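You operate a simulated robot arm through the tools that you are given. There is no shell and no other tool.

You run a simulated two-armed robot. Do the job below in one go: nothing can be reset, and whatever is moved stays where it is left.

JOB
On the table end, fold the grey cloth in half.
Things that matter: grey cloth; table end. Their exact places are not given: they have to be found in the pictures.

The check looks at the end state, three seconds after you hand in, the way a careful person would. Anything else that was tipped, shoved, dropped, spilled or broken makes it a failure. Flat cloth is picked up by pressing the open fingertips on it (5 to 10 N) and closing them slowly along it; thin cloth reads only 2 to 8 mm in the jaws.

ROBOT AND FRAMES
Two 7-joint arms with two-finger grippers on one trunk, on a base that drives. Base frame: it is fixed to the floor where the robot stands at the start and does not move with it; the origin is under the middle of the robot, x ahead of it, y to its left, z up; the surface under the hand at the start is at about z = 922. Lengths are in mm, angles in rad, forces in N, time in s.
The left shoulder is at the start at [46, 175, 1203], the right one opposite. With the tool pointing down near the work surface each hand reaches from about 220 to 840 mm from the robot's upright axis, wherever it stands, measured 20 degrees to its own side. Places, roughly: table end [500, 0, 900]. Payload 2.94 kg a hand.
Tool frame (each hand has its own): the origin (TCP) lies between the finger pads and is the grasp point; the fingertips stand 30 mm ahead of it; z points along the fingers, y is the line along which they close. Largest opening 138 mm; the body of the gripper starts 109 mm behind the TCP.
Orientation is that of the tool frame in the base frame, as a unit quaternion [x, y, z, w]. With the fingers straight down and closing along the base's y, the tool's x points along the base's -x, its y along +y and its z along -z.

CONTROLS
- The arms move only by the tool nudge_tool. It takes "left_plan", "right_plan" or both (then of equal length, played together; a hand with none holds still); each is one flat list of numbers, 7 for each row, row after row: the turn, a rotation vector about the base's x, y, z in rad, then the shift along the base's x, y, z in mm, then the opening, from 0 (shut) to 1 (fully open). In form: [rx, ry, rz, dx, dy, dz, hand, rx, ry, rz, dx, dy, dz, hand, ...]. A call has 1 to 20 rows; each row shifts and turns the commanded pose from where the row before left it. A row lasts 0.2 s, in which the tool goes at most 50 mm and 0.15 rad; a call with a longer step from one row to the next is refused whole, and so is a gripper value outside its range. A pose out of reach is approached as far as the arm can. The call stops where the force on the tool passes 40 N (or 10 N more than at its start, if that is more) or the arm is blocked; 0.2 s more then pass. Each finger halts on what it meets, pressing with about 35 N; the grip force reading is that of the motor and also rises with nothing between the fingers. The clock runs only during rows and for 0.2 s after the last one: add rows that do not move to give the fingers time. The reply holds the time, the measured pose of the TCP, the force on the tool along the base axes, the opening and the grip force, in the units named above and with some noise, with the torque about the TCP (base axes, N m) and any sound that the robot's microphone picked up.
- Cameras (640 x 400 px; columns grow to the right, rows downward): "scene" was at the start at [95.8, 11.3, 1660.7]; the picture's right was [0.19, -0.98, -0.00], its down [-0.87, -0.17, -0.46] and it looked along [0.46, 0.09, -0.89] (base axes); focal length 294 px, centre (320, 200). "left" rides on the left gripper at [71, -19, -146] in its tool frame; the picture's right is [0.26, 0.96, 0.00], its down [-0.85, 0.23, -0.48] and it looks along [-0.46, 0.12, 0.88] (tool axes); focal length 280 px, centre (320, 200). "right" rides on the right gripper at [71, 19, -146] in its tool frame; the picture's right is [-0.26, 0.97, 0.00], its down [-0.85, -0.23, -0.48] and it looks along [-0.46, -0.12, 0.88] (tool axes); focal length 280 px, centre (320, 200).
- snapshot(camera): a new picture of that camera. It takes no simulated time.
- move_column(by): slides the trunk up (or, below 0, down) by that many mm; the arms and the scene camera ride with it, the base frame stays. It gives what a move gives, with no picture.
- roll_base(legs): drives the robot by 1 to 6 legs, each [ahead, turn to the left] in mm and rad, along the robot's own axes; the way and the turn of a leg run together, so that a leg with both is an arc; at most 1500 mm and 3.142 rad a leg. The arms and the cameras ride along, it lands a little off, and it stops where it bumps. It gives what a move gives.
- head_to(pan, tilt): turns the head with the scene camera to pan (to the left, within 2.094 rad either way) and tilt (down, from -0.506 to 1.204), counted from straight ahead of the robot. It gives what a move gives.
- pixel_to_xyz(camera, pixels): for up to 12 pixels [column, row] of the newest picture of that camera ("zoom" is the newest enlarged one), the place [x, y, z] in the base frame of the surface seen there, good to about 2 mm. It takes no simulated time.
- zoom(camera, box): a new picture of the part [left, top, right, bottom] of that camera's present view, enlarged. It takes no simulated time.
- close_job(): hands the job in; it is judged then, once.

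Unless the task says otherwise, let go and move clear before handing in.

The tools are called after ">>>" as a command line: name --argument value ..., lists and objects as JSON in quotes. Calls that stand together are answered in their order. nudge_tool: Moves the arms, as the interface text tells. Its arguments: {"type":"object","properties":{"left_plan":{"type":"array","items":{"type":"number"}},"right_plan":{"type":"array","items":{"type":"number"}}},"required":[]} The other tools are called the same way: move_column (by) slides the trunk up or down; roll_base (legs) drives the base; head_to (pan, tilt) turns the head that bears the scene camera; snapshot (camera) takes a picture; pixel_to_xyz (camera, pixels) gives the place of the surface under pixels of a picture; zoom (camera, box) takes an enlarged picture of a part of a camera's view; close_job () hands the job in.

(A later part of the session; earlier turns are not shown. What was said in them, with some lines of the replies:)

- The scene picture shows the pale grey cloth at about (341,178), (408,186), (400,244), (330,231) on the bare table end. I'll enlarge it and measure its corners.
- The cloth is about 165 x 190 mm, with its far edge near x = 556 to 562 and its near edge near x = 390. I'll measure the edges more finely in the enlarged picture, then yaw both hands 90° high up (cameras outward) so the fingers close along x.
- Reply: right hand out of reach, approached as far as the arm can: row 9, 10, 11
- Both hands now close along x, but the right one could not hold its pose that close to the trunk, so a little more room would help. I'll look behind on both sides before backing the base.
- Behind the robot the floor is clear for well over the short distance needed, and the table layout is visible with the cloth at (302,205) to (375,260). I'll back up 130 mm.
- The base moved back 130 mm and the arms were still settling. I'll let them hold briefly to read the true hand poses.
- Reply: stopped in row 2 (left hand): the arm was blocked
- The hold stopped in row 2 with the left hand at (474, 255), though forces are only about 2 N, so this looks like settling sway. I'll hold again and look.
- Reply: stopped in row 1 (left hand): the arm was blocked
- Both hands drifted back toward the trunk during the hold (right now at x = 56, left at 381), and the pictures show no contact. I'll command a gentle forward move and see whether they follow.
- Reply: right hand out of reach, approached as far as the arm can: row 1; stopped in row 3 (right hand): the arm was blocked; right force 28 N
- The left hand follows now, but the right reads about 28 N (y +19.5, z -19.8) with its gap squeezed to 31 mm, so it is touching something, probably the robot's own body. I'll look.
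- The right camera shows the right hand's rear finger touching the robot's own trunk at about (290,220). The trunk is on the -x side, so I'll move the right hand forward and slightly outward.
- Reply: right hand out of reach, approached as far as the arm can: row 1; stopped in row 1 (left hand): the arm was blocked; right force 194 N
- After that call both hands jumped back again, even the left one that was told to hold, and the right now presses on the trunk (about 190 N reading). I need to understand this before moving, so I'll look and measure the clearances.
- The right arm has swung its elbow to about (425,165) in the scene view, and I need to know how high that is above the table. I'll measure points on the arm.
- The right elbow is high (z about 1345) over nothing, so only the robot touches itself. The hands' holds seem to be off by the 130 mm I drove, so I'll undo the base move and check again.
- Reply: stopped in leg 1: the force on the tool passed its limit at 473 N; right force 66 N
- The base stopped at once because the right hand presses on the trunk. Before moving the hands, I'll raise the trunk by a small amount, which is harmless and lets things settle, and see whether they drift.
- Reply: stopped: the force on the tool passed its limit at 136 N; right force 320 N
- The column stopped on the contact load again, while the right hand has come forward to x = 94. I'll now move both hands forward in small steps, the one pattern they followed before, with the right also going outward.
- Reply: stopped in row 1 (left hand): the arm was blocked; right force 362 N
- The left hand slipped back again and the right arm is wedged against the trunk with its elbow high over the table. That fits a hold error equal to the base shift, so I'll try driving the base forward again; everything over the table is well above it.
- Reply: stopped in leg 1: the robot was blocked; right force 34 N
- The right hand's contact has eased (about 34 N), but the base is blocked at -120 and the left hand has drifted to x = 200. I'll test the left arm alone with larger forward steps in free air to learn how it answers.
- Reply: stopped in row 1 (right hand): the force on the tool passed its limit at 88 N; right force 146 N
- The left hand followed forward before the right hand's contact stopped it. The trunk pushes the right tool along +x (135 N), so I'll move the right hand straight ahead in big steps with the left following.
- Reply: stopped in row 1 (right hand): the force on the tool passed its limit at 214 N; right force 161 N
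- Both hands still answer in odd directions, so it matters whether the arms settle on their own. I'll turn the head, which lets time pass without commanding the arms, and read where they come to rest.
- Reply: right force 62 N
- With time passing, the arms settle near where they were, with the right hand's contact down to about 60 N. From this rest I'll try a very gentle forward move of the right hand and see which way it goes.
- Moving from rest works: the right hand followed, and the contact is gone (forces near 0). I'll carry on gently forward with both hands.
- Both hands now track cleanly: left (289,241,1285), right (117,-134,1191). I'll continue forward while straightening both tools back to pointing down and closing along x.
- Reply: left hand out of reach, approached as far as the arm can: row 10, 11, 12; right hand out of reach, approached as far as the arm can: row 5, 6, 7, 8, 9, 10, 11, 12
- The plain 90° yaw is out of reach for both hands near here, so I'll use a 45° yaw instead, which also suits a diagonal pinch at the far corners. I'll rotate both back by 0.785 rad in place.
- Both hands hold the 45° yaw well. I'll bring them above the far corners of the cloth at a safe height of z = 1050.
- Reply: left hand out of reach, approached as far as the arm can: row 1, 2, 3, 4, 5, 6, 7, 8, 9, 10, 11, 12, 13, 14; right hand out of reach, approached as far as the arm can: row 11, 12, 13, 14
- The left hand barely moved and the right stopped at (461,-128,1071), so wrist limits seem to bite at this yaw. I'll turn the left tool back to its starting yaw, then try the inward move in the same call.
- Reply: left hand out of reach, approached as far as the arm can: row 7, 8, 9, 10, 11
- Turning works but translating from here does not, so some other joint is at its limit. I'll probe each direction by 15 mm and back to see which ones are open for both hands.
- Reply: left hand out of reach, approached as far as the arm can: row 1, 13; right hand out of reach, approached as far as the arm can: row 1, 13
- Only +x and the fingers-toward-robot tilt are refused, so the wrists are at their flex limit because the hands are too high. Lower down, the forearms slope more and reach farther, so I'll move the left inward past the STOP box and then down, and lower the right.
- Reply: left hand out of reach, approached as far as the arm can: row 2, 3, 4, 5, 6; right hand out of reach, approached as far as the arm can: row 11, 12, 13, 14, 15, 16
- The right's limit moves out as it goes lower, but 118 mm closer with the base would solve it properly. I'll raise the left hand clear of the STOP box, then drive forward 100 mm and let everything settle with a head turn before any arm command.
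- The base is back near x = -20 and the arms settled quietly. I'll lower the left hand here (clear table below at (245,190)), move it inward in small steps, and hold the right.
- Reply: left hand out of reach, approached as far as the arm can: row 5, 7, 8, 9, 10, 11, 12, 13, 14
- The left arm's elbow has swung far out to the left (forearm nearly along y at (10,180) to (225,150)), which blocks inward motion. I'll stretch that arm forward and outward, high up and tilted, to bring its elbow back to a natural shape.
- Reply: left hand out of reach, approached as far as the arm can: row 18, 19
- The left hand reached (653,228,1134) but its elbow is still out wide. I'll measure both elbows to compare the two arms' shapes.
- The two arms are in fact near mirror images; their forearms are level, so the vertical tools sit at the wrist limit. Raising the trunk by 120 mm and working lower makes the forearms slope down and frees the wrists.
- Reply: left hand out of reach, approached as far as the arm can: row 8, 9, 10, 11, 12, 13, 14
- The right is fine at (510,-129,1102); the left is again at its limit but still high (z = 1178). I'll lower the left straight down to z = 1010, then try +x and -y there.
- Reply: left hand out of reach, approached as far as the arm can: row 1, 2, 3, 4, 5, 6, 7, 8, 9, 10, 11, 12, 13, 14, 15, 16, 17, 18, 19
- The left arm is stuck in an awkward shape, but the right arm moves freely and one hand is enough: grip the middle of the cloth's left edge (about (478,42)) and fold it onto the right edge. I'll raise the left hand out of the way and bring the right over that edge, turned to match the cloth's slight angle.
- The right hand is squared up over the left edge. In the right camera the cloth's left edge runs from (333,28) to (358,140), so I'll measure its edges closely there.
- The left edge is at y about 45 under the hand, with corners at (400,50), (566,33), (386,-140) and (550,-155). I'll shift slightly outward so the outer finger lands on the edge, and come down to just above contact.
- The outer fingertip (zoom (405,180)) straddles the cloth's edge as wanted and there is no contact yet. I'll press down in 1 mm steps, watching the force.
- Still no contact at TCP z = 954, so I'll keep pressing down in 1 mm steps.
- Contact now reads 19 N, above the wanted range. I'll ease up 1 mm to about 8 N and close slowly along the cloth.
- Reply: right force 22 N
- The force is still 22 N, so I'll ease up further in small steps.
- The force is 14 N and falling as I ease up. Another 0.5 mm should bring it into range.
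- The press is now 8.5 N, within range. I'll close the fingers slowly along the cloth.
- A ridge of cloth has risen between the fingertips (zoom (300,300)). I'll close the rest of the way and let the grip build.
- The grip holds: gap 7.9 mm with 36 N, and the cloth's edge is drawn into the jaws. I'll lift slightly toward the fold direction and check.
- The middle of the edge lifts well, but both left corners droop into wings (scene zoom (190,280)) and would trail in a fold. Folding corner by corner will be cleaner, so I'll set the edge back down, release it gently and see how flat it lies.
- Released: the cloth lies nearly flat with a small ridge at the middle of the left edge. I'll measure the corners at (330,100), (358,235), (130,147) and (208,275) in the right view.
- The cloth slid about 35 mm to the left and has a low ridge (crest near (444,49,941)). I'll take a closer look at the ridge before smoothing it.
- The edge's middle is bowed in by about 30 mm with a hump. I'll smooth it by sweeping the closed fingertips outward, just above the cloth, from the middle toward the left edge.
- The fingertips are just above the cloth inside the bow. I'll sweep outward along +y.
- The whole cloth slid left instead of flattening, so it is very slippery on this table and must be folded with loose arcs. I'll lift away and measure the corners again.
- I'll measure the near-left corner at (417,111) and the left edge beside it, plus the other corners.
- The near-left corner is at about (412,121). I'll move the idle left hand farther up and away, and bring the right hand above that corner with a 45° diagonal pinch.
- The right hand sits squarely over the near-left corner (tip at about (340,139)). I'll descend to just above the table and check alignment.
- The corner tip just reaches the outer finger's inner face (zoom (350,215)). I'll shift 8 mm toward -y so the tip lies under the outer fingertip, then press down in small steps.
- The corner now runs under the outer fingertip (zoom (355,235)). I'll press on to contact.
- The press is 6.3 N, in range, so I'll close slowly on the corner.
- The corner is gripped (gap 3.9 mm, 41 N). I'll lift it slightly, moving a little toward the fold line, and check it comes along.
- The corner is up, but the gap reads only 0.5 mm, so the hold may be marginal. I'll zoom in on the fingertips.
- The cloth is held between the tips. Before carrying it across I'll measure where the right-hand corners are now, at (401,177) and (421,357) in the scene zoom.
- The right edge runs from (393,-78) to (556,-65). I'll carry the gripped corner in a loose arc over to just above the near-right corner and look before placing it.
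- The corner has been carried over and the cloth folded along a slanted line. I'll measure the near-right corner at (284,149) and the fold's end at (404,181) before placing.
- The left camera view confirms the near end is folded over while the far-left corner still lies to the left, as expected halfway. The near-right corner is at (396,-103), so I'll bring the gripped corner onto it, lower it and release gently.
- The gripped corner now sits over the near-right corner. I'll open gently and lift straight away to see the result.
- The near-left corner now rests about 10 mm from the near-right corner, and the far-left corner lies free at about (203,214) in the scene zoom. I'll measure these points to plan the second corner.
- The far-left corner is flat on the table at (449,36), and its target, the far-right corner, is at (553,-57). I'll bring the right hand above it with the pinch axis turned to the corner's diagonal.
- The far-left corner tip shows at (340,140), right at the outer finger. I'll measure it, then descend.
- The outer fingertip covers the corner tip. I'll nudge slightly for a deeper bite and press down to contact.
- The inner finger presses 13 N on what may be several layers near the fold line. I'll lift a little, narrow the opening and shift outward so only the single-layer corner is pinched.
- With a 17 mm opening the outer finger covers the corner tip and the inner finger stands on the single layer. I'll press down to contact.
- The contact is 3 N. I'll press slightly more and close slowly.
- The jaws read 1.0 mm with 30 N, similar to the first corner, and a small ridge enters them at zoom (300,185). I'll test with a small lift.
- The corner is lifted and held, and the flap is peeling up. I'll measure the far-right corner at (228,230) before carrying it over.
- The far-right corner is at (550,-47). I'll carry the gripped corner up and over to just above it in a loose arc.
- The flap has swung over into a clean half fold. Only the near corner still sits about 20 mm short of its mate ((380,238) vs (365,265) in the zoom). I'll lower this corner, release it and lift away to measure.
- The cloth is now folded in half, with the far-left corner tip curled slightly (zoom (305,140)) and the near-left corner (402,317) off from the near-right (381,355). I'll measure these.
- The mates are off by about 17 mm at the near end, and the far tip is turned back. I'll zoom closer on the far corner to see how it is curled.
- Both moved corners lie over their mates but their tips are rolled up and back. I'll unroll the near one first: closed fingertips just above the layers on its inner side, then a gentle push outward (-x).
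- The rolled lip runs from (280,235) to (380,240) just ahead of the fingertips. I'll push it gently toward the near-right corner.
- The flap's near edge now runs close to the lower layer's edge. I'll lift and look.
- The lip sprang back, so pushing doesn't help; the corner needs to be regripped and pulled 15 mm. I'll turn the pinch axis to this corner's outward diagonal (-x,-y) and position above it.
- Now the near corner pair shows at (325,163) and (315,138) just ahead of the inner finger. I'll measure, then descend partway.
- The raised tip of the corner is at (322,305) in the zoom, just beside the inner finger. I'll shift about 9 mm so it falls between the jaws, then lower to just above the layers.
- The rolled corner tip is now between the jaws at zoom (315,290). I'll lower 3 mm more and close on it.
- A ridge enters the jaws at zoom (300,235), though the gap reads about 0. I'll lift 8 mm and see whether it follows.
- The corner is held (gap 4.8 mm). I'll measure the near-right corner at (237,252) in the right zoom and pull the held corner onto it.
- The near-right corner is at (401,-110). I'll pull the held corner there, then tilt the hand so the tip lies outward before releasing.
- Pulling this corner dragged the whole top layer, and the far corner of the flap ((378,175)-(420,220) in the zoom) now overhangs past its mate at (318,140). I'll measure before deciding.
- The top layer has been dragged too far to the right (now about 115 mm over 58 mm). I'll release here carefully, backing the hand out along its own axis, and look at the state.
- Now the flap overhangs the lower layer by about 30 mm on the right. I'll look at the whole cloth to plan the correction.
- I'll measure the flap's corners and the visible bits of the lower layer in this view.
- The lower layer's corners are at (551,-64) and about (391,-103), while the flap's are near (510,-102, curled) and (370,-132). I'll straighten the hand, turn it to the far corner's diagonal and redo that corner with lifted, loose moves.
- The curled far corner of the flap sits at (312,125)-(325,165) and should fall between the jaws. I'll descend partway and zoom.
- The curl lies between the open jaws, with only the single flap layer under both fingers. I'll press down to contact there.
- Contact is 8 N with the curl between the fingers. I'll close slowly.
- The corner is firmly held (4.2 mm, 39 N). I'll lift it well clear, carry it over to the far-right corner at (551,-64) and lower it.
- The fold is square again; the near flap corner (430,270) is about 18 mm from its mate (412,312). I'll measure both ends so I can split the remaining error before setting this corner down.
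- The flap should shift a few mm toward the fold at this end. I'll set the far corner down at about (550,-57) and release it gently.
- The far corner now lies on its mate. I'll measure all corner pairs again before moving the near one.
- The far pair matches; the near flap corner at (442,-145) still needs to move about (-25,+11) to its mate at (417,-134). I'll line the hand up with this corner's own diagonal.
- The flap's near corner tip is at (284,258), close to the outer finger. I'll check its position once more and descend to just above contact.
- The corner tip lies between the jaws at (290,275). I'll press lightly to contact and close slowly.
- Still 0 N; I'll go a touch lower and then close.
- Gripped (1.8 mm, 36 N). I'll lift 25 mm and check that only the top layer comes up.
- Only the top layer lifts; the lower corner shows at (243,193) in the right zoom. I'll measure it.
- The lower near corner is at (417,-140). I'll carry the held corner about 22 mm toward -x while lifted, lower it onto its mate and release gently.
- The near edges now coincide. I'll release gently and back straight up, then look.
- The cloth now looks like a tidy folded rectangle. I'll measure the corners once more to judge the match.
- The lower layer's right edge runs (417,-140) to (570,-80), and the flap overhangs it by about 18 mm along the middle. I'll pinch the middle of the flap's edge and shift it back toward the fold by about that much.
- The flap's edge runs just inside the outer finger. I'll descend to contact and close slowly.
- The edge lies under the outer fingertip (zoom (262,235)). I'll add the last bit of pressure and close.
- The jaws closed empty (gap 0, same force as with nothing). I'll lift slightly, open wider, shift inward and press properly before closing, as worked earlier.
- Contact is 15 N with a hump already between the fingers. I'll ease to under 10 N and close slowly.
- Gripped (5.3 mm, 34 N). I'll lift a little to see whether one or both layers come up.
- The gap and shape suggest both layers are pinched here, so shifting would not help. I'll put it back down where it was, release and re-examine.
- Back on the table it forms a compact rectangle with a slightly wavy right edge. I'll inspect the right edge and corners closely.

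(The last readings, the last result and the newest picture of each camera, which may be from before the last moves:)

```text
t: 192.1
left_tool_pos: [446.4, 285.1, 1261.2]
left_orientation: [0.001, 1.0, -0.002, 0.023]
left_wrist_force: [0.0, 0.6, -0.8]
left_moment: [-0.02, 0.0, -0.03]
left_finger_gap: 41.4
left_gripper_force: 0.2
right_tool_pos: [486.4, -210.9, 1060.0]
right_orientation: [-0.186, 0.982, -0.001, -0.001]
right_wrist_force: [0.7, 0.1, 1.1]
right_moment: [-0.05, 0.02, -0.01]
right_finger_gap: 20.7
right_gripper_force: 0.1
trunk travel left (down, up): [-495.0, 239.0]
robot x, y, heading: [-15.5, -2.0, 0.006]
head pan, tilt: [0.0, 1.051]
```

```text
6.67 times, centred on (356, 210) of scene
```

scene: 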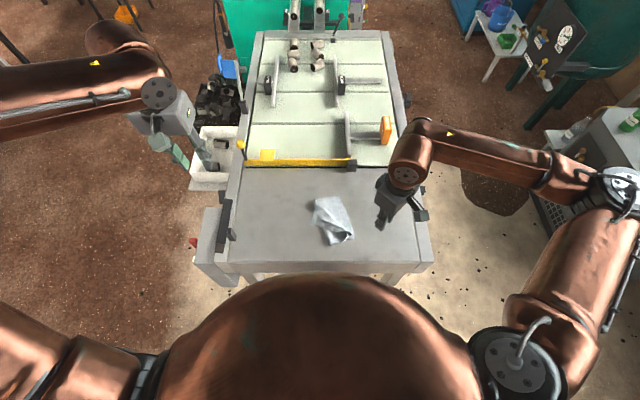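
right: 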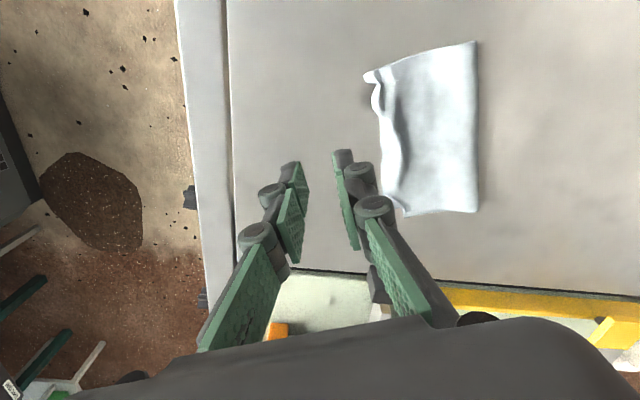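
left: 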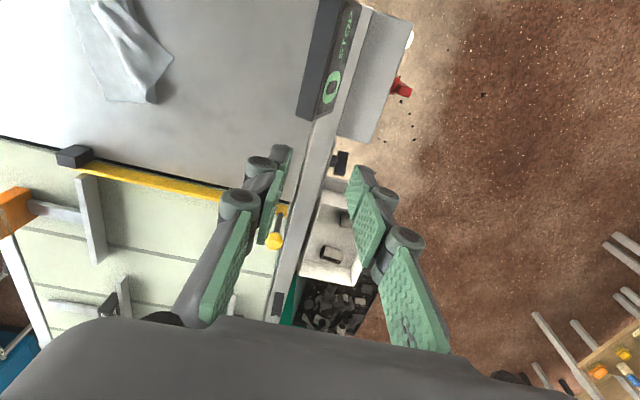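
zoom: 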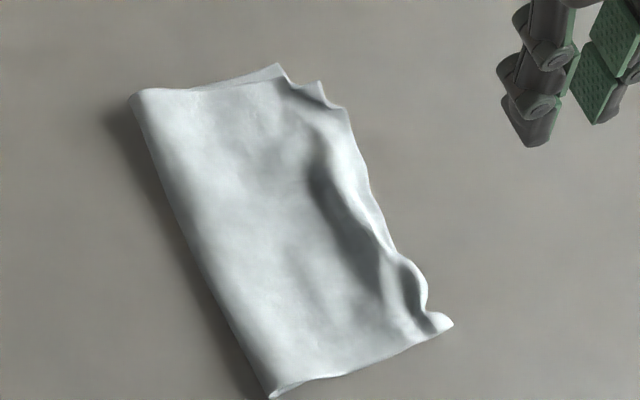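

The near pair of corners coincides, the edges match along the middle, and the far end is within about 11 to 16 mm, with a footprint of about half the original. I'll move the right hand clear and check the whole scene.

>>> nudge_tool --right_plan '[0, 0, 0, -5, -10, 10, 0.15, 0, 0, 0, -5, -10, 15, 0.15, 0, 0, 0, -5, -10, 15, 0.15, 0, 0, 0, -5, -10, 15, 0.15, 0, 0, 0, 0, -5, 10, 0.15, 0, 0, 0, 0, 0, 0, 0.15]'

>>> snapshot --camera "scene"

>>> snapshot --camera "right"

>>> snapshot --camera "left"

```text
t: 193.4
left_tool_pos: [446.7, 285.0, 1261.4]
left_orientation: [0.001, 1.0, -0.002, 0.022]
left_wrist_force: [0.0, 1.0, 0.3]
left_moment: [-0.02, 0.03, -0.01]
left_finger_gap: 41.5
left_gripper_force: 0.2
right_tool_pos: [466.5, -256.1, 1125.3]
right_orientation: [-0.187, 0.982, -0.001, -0.001]
right_wrist_force: [0.1, 0.7, 0.0]
right_moment: [-0.01, 0.01, 0.0]
right_finger_gap: 20.8
right_gripper_force: 0.0
trunk travel left (down, up): [-495.0, 239.0]
robot x, y, heading: [-19.8, 0.7, 0.003]
head pan, tilt: [0.0, 1.051]
```

```text
taken
```

scene: 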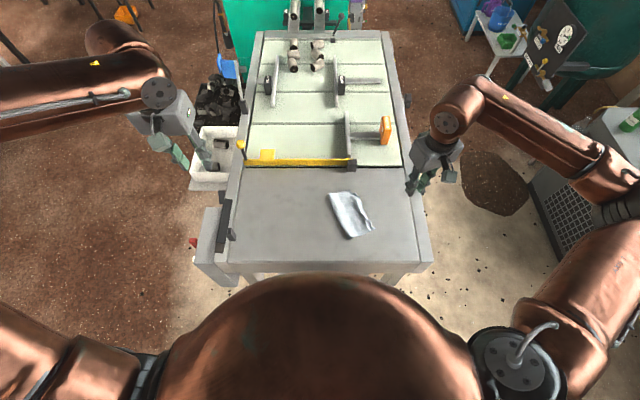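

```text
taken
```

right: 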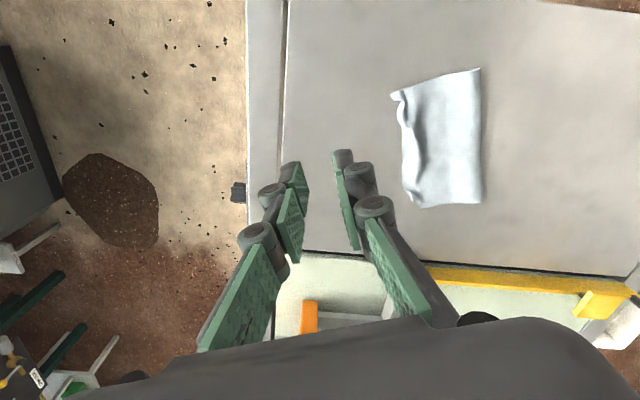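

```text
taken
```

left: 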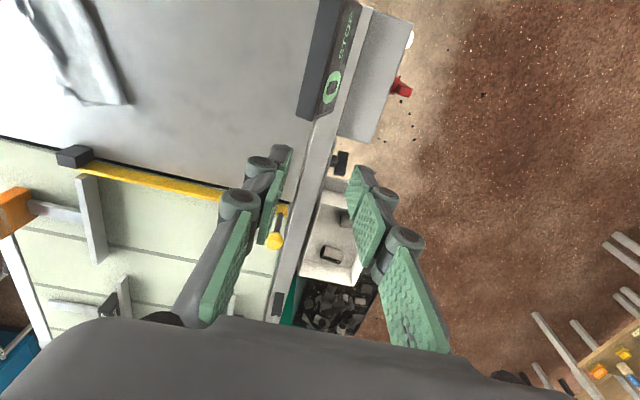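

The scene shows the cloth folded in half on the table end at (330,195) to (372,237), and everything else where it started. Both hands are empty and clear, so I'm handing in.

>>> close_job

```text
The job is handed in.
```

The grey cloth is folded roughly in half on the table end, and the job is handed in. The fold isn't perfectly neat:

- **Match:** The near corners look lined up, though the upper layer hides the lower one there. At the far end, the corners miss by about 15 mm and the upper layer overhangs by about 11 mm.
- **Neatness:** The open edge is wavy, with a low ridge beside it, and the far corner tip is curled up.
- **Position:** The cloth slid about as I worked. It now lies turned about 25° and a little to the right of where it started, still on the table end.

**Left arm:** I did the whole fold with the right hand, because the left arm could not reach the cloth after I backed the base up early on.

**Self-contact:** During that same base move, the right hand pressed hard against the robot's own trunk, with a force reading of up to 473 N. I freed it, and the arm worked normally afterwards, but I did not check it or the trunk for damage.

In the final pictures I saw nothing else moved or knocked over. Both hands are empty and clear of the table.
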